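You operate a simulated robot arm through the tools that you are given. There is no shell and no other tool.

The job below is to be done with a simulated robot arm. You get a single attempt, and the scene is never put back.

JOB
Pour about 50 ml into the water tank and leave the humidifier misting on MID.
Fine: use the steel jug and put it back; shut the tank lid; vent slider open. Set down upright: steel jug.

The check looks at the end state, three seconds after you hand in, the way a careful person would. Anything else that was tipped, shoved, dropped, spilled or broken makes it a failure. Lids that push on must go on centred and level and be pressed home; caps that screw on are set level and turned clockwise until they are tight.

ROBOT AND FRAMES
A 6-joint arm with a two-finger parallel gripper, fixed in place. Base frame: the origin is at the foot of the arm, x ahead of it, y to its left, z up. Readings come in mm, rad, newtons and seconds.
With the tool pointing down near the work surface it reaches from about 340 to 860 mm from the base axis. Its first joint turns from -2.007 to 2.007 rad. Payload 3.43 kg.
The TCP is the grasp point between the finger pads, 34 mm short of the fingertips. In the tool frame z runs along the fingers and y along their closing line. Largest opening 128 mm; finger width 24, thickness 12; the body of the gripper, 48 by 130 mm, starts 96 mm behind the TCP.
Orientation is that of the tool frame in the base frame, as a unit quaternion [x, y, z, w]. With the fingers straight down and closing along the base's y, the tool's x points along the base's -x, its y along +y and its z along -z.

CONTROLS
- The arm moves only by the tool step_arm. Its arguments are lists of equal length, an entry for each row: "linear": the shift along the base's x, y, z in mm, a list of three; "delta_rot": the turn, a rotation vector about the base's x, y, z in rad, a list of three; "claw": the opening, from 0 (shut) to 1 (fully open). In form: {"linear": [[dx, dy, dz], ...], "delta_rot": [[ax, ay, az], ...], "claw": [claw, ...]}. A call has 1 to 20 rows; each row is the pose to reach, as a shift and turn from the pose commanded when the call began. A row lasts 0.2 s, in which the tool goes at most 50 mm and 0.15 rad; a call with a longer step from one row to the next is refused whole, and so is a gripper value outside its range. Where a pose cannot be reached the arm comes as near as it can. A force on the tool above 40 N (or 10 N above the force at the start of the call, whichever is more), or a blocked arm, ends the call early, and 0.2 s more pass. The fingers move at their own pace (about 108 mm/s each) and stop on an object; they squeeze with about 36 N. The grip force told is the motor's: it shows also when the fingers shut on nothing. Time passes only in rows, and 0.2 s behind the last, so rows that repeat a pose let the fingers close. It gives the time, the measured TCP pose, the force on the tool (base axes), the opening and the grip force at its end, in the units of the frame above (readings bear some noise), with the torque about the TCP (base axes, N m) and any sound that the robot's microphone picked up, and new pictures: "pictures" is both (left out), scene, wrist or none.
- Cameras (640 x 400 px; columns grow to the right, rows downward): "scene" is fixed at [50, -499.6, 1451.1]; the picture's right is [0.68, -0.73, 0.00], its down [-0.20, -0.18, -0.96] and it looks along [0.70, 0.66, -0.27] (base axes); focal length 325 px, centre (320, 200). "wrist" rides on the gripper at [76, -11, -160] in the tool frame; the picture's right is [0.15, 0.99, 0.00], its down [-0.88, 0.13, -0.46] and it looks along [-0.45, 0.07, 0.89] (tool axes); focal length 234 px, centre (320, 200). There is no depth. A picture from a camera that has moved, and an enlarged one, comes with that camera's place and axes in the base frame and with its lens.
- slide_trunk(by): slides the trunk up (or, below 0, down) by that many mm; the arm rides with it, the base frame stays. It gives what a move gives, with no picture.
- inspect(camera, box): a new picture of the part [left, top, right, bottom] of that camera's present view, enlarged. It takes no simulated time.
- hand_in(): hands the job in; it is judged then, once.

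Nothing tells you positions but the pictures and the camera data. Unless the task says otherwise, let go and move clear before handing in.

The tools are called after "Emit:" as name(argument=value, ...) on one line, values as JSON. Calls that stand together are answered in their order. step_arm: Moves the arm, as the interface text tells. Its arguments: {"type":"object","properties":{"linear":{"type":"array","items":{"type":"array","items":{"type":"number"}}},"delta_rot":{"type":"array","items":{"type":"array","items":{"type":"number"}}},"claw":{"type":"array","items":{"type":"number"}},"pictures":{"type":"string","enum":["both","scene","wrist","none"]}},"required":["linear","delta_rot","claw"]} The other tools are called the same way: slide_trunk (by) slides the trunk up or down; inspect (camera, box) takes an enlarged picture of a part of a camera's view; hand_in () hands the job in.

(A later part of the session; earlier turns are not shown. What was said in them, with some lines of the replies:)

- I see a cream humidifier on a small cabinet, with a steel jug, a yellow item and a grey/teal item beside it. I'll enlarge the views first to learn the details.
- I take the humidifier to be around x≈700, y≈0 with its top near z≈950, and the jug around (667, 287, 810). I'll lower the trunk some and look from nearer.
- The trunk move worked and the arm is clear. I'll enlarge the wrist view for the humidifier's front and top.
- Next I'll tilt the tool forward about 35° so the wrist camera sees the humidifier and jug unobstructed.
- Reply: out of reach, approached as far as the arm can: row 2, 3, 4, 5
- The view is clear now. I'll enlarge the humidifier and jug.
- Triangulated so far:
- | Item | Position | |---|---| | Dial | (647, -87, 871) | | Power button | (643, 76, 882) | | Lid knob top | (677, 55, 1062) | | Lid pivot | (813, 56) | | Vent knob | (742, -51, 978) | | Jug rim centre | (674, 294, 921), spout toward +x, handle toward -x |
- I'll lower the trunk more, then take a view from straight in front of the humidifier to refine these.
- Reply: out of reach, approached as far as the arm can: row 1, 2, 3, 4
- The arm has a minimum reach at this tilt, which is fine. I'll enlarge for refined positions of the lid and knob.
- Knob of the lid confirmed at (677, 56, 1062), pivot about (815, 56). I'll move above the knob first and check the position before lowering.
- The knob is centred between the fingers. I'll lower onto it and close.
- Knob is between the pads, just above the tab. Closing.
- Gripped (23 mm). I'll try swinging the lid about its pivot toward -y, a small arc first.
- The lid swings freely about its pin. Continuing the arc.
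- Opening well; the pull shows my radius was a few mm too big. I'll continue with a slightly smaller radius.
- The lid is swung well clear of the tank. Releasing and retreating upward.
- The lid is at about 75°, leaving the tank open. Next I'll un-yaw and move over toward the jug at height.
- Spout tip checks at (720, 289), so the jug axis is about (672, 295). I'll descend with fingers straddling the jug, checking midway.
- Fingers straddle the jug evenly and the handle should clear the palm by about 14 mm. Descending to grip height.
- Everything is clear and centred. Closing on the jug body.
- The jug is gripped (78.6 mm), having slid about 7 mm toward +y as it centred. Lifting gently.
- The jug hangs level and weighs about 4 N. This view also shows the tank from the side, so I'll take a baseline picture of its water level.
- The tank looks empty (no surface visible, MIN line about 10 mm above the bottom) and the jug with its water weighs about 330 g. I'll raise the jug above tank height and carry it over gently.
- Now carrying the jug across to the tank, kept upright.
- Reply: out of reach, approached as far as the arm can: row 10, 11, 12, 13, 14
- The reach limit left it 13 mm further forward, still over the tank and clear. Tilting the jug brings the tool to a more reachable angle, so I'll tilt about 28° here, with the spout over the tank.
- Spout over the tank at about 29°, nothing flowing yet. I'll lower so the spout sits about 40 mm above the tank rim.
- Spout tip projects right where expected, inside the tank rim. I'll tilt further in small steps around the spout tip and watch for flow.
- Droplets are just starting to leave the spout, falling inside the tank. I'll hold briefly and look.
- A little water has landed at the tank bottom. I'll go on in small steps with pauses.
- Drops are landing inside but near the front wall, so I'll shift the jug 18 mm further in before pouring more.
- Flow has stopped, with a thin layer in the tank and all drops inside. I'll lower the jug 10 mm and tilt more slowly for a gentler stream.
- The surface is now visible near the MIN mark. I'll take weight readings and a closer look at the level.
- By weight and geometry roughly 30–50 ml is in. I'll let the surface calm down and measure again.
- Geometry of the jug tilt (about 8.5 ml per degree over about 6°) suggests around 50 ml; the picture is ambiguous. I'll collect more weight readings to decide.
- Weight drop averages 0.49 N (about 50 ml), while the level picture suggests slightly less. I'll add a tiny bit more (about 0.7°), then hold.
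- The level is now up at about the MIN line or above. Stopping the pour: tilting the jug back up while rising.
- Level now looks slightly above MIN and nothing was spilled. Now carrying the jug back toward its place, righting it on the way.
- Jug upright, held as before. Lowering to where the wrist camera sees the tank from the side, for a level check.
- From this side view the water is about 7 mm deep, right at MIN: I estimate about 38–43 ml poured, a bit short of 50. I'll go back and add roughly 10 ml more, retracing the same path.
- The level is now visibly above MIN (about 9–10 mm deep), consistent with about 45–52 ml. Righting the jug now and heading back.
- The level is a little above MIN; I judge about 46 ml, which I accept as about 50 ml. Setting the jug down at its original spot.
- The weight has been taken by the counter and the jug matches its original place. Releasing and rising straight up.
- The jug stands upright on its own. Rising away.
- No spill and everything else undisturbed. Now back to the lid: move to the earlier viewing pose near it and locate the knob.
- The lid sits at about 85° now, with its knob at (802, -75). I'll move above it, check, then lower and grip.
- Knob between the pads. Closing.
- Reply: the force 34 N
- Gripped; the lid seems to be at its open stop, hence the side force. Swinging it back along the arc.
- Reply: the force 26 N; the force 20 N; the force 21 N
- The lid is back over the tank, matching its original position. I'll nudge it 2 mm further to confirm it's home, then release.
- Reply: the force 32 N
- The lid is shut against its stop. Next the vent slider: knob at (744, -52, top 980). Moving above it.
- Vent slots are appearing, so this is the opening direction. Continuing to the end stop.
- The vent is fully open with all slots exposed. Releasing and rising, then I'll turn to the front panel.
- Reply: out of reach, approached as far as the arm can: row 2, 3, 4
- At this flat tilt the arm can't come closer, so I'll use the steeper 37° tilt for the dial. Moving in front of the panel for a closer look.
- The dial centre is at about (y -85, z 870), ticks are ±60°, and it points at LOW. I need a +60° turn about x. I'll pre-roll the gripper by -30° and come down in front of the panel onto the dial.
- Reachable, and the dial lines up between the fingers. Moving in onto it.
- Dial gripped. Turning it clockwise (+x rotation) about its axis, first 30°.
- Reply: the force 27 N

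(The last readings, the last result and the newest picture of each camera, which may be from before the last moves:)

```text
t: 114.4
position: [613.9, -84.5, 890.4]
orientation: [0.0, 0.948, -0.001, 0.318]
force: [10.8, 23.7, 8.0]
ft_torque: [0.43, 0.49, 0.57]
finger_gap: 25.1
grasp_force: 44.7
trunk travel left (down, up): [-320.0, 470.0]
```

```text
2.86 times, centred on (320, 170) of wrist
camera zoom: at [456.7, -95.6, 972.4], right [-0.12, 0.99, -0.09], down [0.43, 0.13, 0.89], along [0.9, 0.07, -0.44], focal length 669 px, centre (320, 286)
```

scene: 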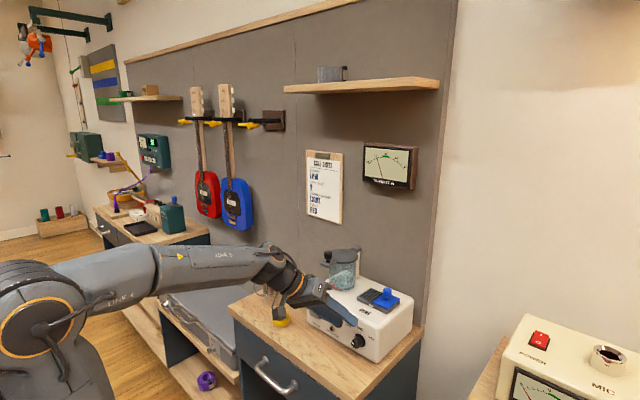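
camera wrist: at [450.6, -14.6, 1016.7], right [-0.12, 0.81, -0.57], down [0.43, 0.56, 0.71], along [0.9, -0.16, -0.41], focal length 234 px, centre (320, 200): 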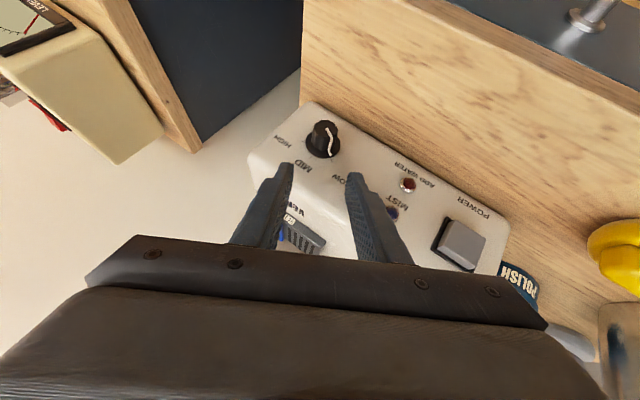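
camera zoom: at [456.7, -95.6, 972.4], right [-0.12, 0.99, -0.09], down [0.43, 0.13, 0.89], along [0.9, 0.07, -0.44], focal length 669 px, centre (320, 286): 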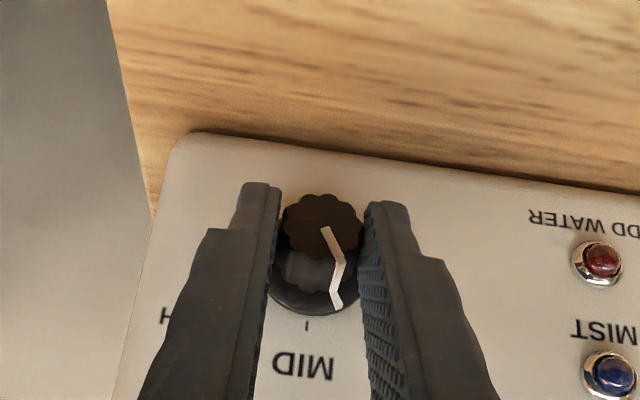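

The dial follows. The side force shows the axis is 2–3 mm off my estimate, so I'll correct while turning the remaining 28°.

Emit:
step_arm(linear=[[0, 2.5, 0], [0, 0.9, -0.1], [0, -1.1, -0.5], [0, -3, -1.2], [0, -4.5, -1.9], [0, -4.5, -1.9]], delta_rot=[[0, 0, 0], [0.13, 0, 0], [0.26, 0, 0], [0.39, 0, 0], [0.5, 0, 0], [0.5, 0, 0]], claw=[0.05, 0.05, 0.05, 0.05, 0.05, 0.05], pictures="none")

Emit:
inspect(camera="wrist", box=[220, 100, 420, 240])

Emit:
inspect(camera="scene", box=[300, 280, 410, 370])

```text
t: 115.8
position: [613.6, -93.4, 886.6]
orientation: [0.078, 0.919, 0.232, 0.308]
force: [7.7, -23.4, -8.4]
ft_torque: [-0.41, -0.96, -1.25]
finger_gap: 24.5
grasp_force: 44.9
trunk travel left (down, up): [-320.0, 470.0]
```

```text
2.86 times, centred on (320, 170) of wrist
camera zoom: at [456.5, -140.6, 953.9], right [-0.11, 0.91, 0.39], down [0.43, -0.31, 0.85], along [0.9, 0.27, -0.36], focal length 669 px, centre (320, 286)
```

zoom: 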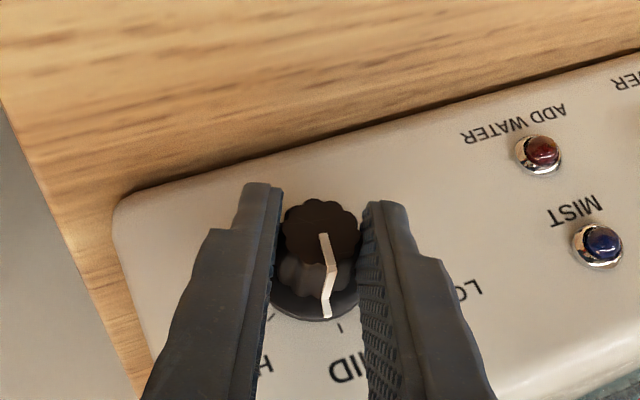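

```text
4.44 times, centred on (355, 325) of scene
camera zoom: at [50.0, -499.6, 1451.1], right [0.68, -0.73, 0.0], down [-0.2, -0.18, -0.96], along [0.7, 0.66, -0.27], focal length 1442 px, centre (164, -356)
```

zoom: 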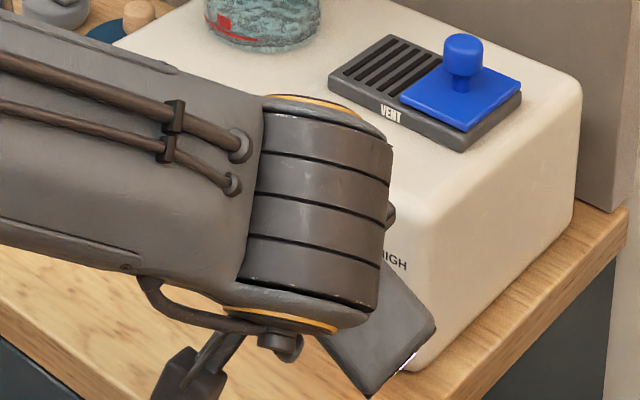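

The pointer is now about 9° past MID. I'll turn back slightly with the corrected axis (y -84.5, z 871.5).

Emit:
step_arm(linear=[[0, -1.5, 0.1], [0, -0.2, 0.8], [0, 1.2, 1.3], [0, 1.2, 1.3]], delta_rot=[[0, 0, 0], [-0.08, 0, 0], [-0.15, 0, 0], [-0.15, 0, 0]], claw=[0.05, 0.05, 0.05, 0.05], pictures="none")

Emit:
inspect(camera="wrist", box=[220, 100, 420, 240])

```text
t: 116.8
position: [613.2, -90.6, 888.5]
orientation: [0.055, 0.935, 0.164, 0.311]
force: [3.4, -25.3, -23.0]
ft_torque: [-0.5, 0.71, -0.77]
finger_gap: 24.3
grasp_force: 45.4
trunk travel left (down, up): [-320.0, 470.0]
```

```text
2.86 times, centred on (320, 170) of wrist
camera zoom: at [456.8, -128.1, 961.8], right [-0.11, 0.96, 0.25], down [0.43, -0.18, 0.88], along [0.89, 0.21, -0.39], focal length 669 px, centre (320, 286)
```

zoom: 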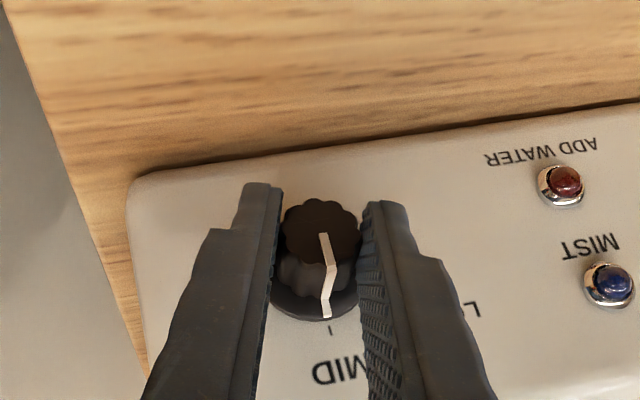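

The pointer is now aligned with the MID tick within 2–3°. Releasing and backing off to inspect.

Emit:
step_arm(linear=[[0, 0, 0], [0, 0, 0], [0, -5, 15], [-2, -12, 38], [-4, -20, 65], [-6, -20, 95]], delta_rot=[[0, 0, 0], [0, 0, 0], [0, 0, 0], [0, 0, 0], [-0.12, 0, 0], [-0.25, 0, 0]], claw=[0.28, 0.36, 0.36, 0.36, 0.36, 0.36])

Emit:
inspect(camera="wrist", box=[220, 20, 460, 180])

Emit:
inspect(camera="scene", box=[300, 280, 410, 370])

```text
t: 118.2
position: [605.9, -111.1, 983.9]
orientation: [0.015, 0.947, 0.046, 0.317]
force: [-0.5, -0.6, 0.0]
ft_torque: [0.04, -0.01, 0.01]
finger_gap: 46.1
grasp_force: 0.0
trunk travel left (down, up): [-320.0, 470.0]
camera wrist: at [449.2, -129.4, 1065.3], right [-0.12, 0.99, 0.01], down [0.43, 0.04, 0.9], along [0.9, 0.11, -0.43], focal length 234 px, centre (320, 200)
```

scene: 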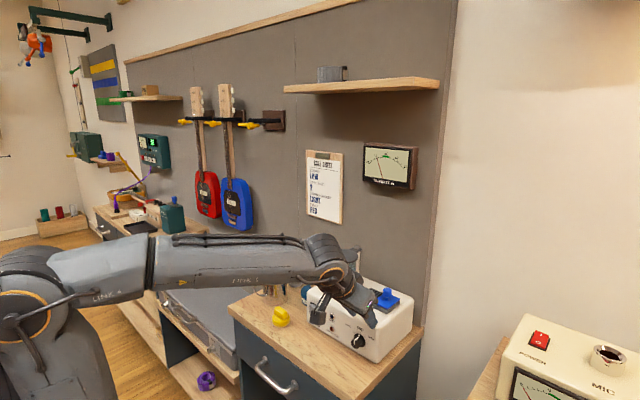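
wrist: 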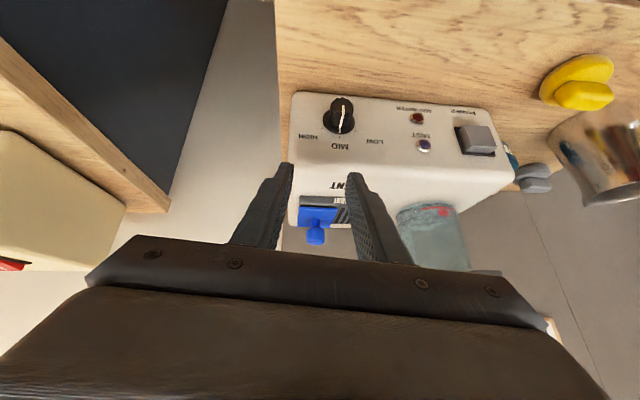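

```text
2.50 times, centred on (340, 100) of wrist
camera zoom: at [449.2, -129.4, 1065.3], right [-0.12, 0.99, 0.01], down [0.43, 0.04, 0.9], along [0.9, 0.11, -0.43], focal length 585 px, centre (270, 450)
```

zoom: 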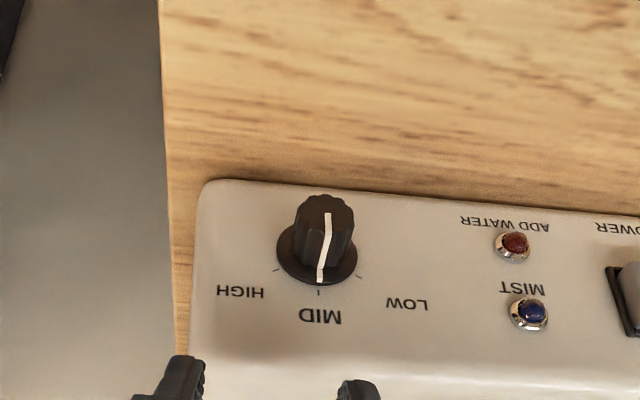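

```text
4.44 times, centred on (355, 325) of scene
camera zoom: at [50.0, -499.6, 1451.1], right [0.68, -0.73, 0.0], down [-0.2, -0.18, -0.96], along [0.7, 0.66, -0.27], focal length 1442 px, centre (164, -356)
```

zoom: 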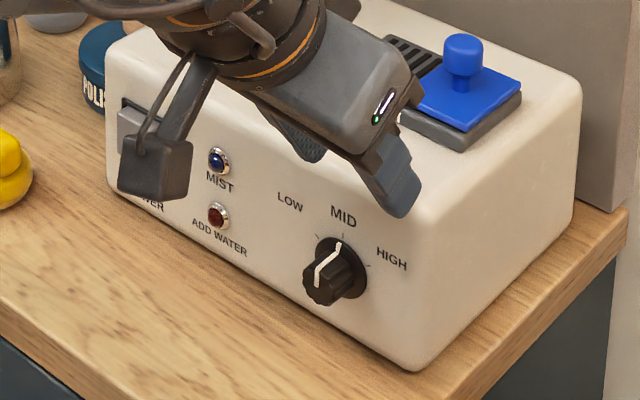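

The dial reads MID. Next the power button near (643, 76, 882): moving there with fingers closed for a look first.

Emit:
step_arm(linear=[[-5, 30, 0], [-8, 70, 0], [-10, 110, 0], [-10, 150, 0], [-10, 187, 0]], delta_rot=[[-0.03, 0, 0], [-0.06, 0, 0], [-0.096, 0, 0], [-0.096, 0, 0], [-0.096, 0, 0]], claw=[0.2, 0, 0, 0, 0])

Emit:
inspect(camera="wrist", box=[220, 20, 460, 180])

Emit:
inspect(camera="scene", box=[290, 270, 410, 370])

```text
t: 119.4
position: [603.0, 75.3, 982.8]
orientation: [0.001, 0.948, -0.001, 0.317]
force: [-0.9, 0.8, -1.1]
ft_torque: [0.0, 0.0, 0.02]
finger_gap: 0.0
grasp_force: 32.8
out of reach, approached as far as the arm can: row 2, 3, 4, 5
trunk travel left (down, up): [-320.0, 470.0]
camera wrist: at [445.7, 65.4, 1065.4], right [-0.12, 0.99, -0.09], down [0.43, 0.13, 0.89], along [0.89, 0.07, -0.44], focal length 234 px, centre (320, 200)
```

scene: 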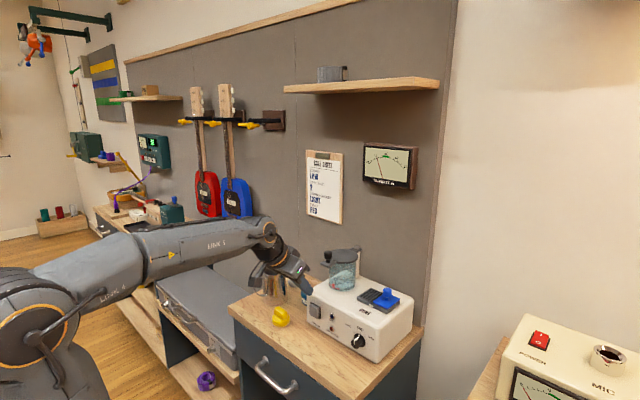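
wrist: 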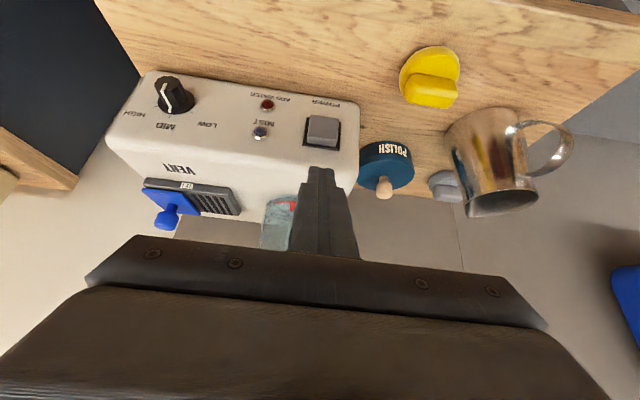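

```text
2.50 times, centred on (340, 100) of wrist
camera zoom: at [445.7, 65.4, 1065.4], right [-0.12, 0.99, -0.09], down [0.43, 0.13, 0.89], along [0.89, 0.07, -0.44], focal length 585 px, centre (270, 450)
```

zoom: 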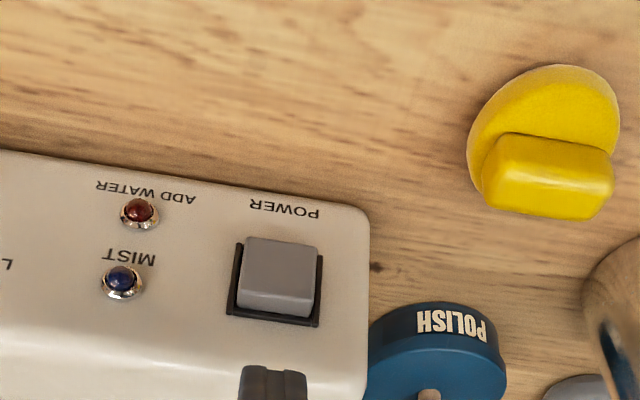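

```text
4.00 times, centred on (350, 320) of scene
camera zoom: at [50.0, -499.6, 1451.1], right [0.68, -0.73, 0.0], down [-0.2, -0.18, -0.96], along [0.7, 0.66, -0.27], focal length 1298 px, centre (200, -280)
```

zoom: 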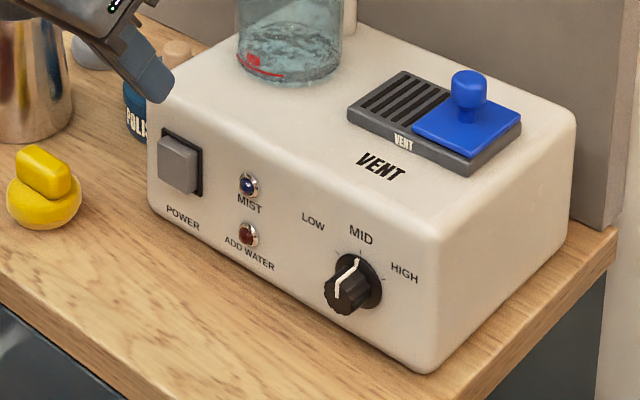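

Button cap centre at about (642, 77, 880). Lowering in front of it with closed fingers, then pressing forward.

Emit:
step_arm(linear=[[-1, 1, -25], [-2, 1.5, -50], [-3, 1.5, -70], [-3, 1.5, -82.5], [-3, 1.5, -82.5]], delta_rot=[[0, 0, 0], [0, 0, 0], [0, 0, 0], [0, 0, 0], [0, 0, 0]], claw=[0, 0, 0, 0, 0])

Emit:
inspect(camera="wrist", box=[220, 60, 420, 220])

Emit:
inspect(camera="scene", box=[290, 270, 410, 370])

```text
t: 120.6
position: [597.3, 79.1, 902.4]
orientation: [0.0, 0.948, 0.0, 0.318]
force: [-0.7, -0.1, 1.0]
ft_torque: [-0.02, 0.01, 0.0]
finger_gap: 0.0
grasp_force: 32.9
trunk travel left (down, up): [-320.0, 470.0]
camera wrist: at [441.3, 68.5, 984.4], right [-0.12, 0.99, -0.09], down [0.43, 0.13, 0.89], along [0.9, 0.07, -0.44], focal length 234 px, centre (320, 200)
```

scene: 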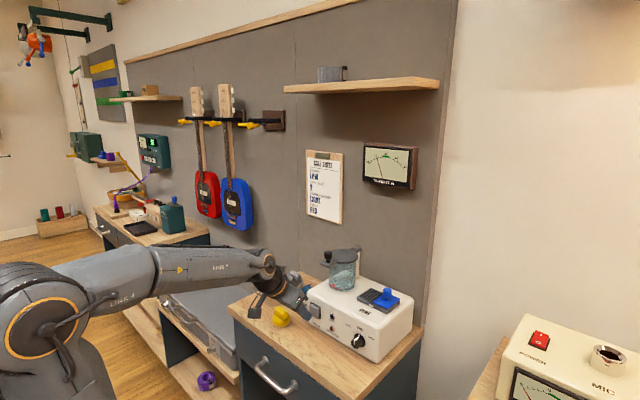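
wrist: 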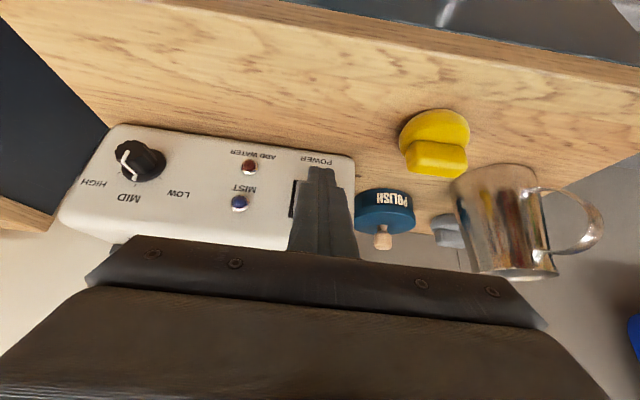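

```text
2.50 times, centred on (320, 140) of wrist
camera zoom: at [441.3, 68.5, 984.4], right [-0.12, 0.99, -0.09], down [0.43, 0.13, 0.89], along [0.9, 0.07, -0.44], focal length 585 px, centre (320, 350)
```

zoom: 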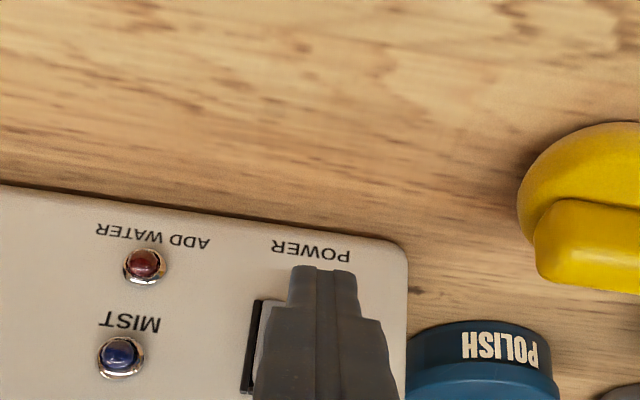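

```text
4.00 times, centred on (350, 320) of scene
camera zoom: at [50.0, -499.6, 1451.1], right [0.68, -0.73, 0.0], down [-0.2, -0.18, -0.96], along [0.7, 0.66, -0.27], focal length 1298 px, centre (200, -280)
```

zoom: 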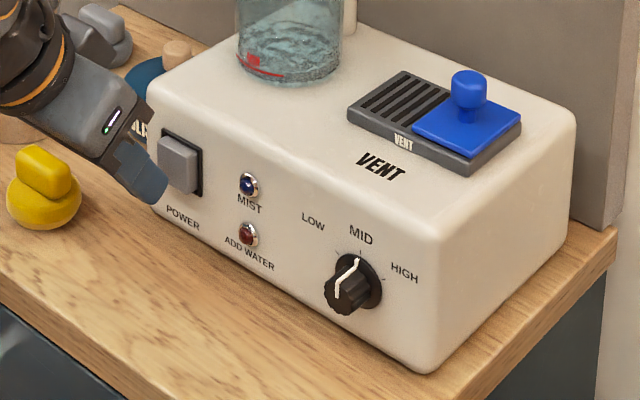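

Emit:
step_arm(linear=[[7, -1, 0], [12, -1, 0], [15, -1, 0], [18, -1, 0], [20, -1, 0]], delta_rot=[[0, 0, 0], [0, 0, 0], [0, 0, 0], [0, 0, 0], [0, 0, 0]], claw=[0, 0, 0, 0, 0], pictures="none")

Emit:
inspect(camera="scene", box=[290, 270, 410, 370])

```text
t: 121.8
position: [614.9, 79.1, 900.7]
orientation: [0.0, 0.949, -0.001, 0.314]
force: [-25.5, -1.5, 8.5]
ft_torque: [-0.04, 0.29, -0.04]
finger_gap: 0.0
grasp_force: 33.2
trunk travel left (down, up): [-320.0, 470.0]
heard: click
stopped in row 5: the force on the tool passed its limit at 43 N (the readings are from after the stop); the commanded pose is now the measured one
```

```text
4.00 times, centred on (350, 320) of scene
camera zoom: at [50.0, -499.6, 1451.1], right [0.68, -0.73, 0.0], down [-0.2, -0.18, -0.96], along [0.7, 0.66, -0.27], focal length 1298 px, centre (200, -280)
```

zoom: 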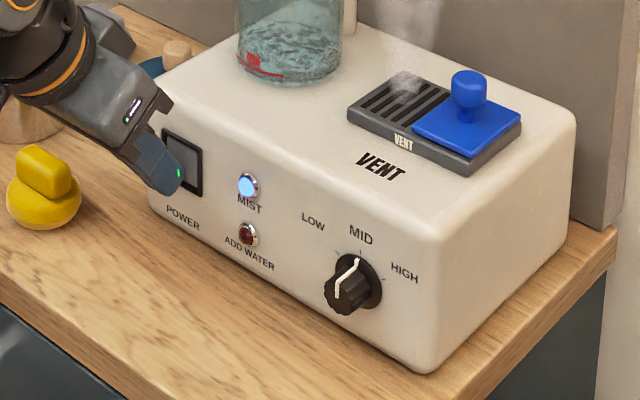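

Click heard: the MIST lamp is lit and mist rises from the vent, with ADD WATER dark. Backing straight off and then up.

Emit:
step_arm(linear=[[-6, 0, 0], [-14, 0, 0], [-16, 0, 20], [-14, 0, 60], [-14, 0, 100], [-14, 0, 140]], delta_rot=[[0, 0, 0], [0, 0, 0], [0, 0, 0], [0, 0, 0], [0, 0, 0], [0, 0, 0]], claw=[0, 0, 0, 0, 0, 0])

Emit:
inspect(camera="scene", box=[220, 220, 430, 368])

Emit:
inspect(camera="wrist", box=[120, 0, 420, 190])

```text
t: 123.2
position: [601.9, 78.2, 1040.3]
orientation: [0.0, 0.949, -0.001, 0.314]
force: [0.3, 0.5, -0.4]
ft_torque: [0.02, 0.04, -0.01]
finger_gap: 0.1
grasp_force: 32.9
trunk travel left (down, up): [-320.0, 470.0]
camera wrist: at [445.5, 67.3, 1124.2], right [-0.12, 0.99, -0.09], down [0.44, 0.13, 0.89], along [0.89, 0.06, -0.45], focal length 234 px, centre (320, 200)
```

scene: 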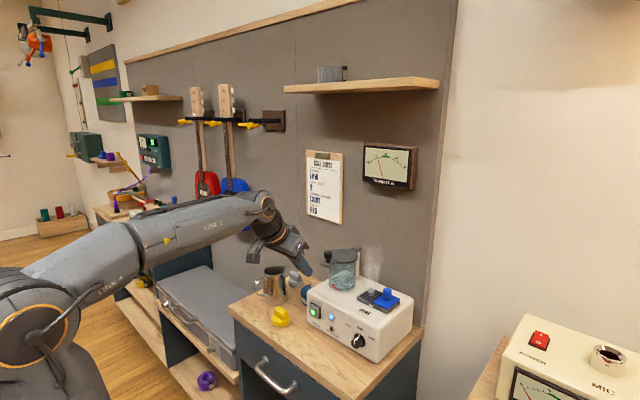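
wrist: 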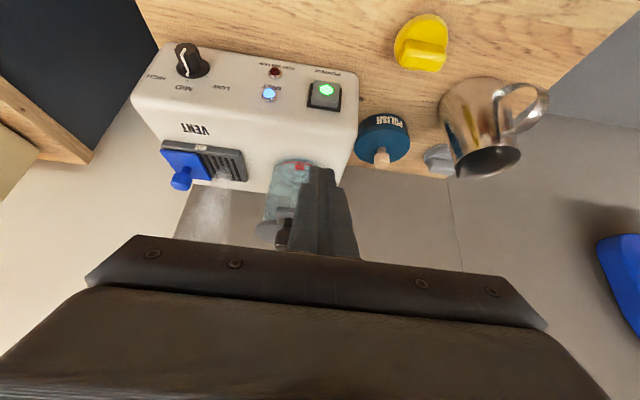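

```text
2.70 times, centred on (325, 294) of scene
camera zoom: at [50.0, -499.6, 1451.1], right [0.68, -0.73, 0.0], down [-0.2, -0.18, -0.96], along [0.7, 0.66, -0.27], focal length 877 px, centre (306, -54)
```

zoom: 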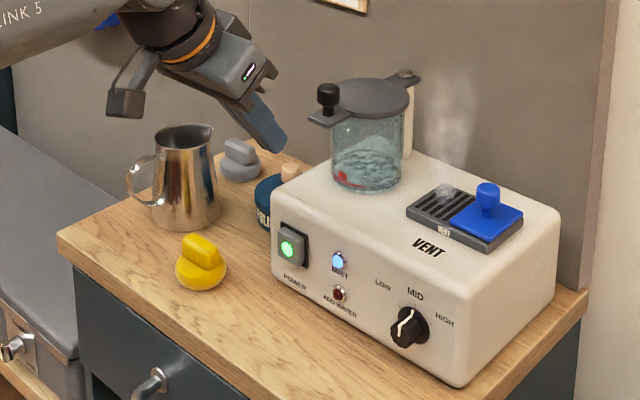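

```text
2.11 times, centred on (270, 95) of wrist
camera zoom: at [445.5, 67.3, 1124.2], right [-0.12, 0.99, -0.09], down [0.44, 0.13, 0.89], along [0.89, 0.06, -0.45], focal length 493 px, centre (425, 421)
```

zoom: 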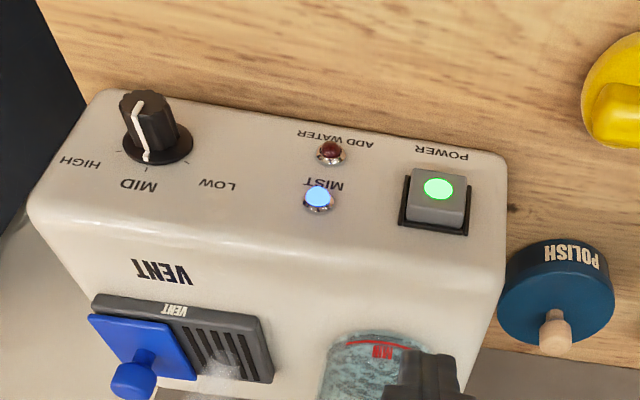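

Power is latched green, MIST is lit, mist is flowing, the dial reads MID, the vent is open, the lid is shut and the jug is upright in its place. I'll move the arm a bit further clear and hand in.

Emit:
step_arm(linear=[[0, 10, 40], [0, 20, 80], [0, 20, 100]], delta_rot=[[0, 0, 0], [0, 0, 0], [0, 0, 0]], claw=[0.2, 0.4, 0.4])

```text
t: 124.0
position: [601.9, 99.0, 1139.1]
orientation: [0.001, 0.949, -0.002, 0.315]
force: [-0.3, 0.4, -0.6]
ft_torque: [0.0, 0.02, -0.02]
finger_gap: 50.9
grasp_force: 0.0
trunk travel left (down, up): [-320.0, 470.0]
camera wrist: at [445.8, 88.7, 1223.3], right [-0.12, 0.99, -0.09], down [0.43, 0.13, 0.89], along [0.89, 0.06, -0.44], focal length 234 px, centre (320, 200)
```

scene: 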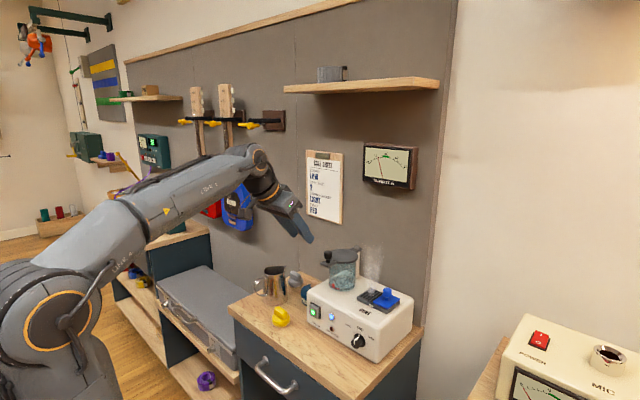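
wrist: 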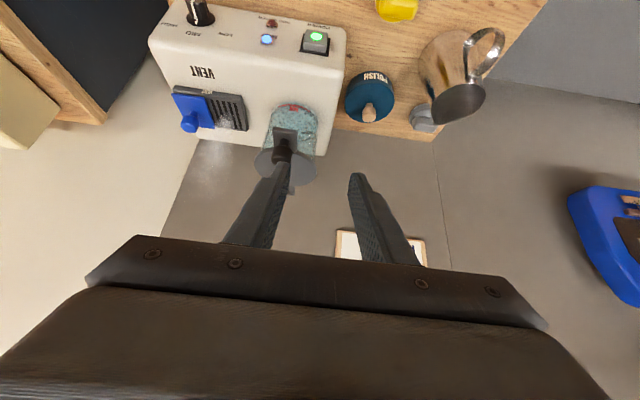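

The arm is clear, everything is in its final state and the humidifier is misting. Handing in.

Emit:
hand_in()

```text
The job is handed in.
```

The humidifier is running and misting on MID, with roughly 50 ml poured in from the steel jug. The job is handed in.

- **Water:** I poured in two goes. My best estimate is about 46 ml, and the readings were rough: the level in the pictures suggested about 40 ml, and the jug's tilt suggested nearer 55 ml. The level ended slightly above the MIN line, and I saw no spills.
- **Steel jug:** It is back in its original place, upright and released.
- **Tank lid:** It is swung shut against its stop.
- **Vent slider:** It is fully open, with all the slots showing.
- **Dial and power:** The dial points at MID. The power button clicked and shows green, the MIST lamp is lit, ADD WATER is off, and mist was rising from the vent.

The gripper is empty and clear of the counter, and the other items looked undisturbed in the last pictures.
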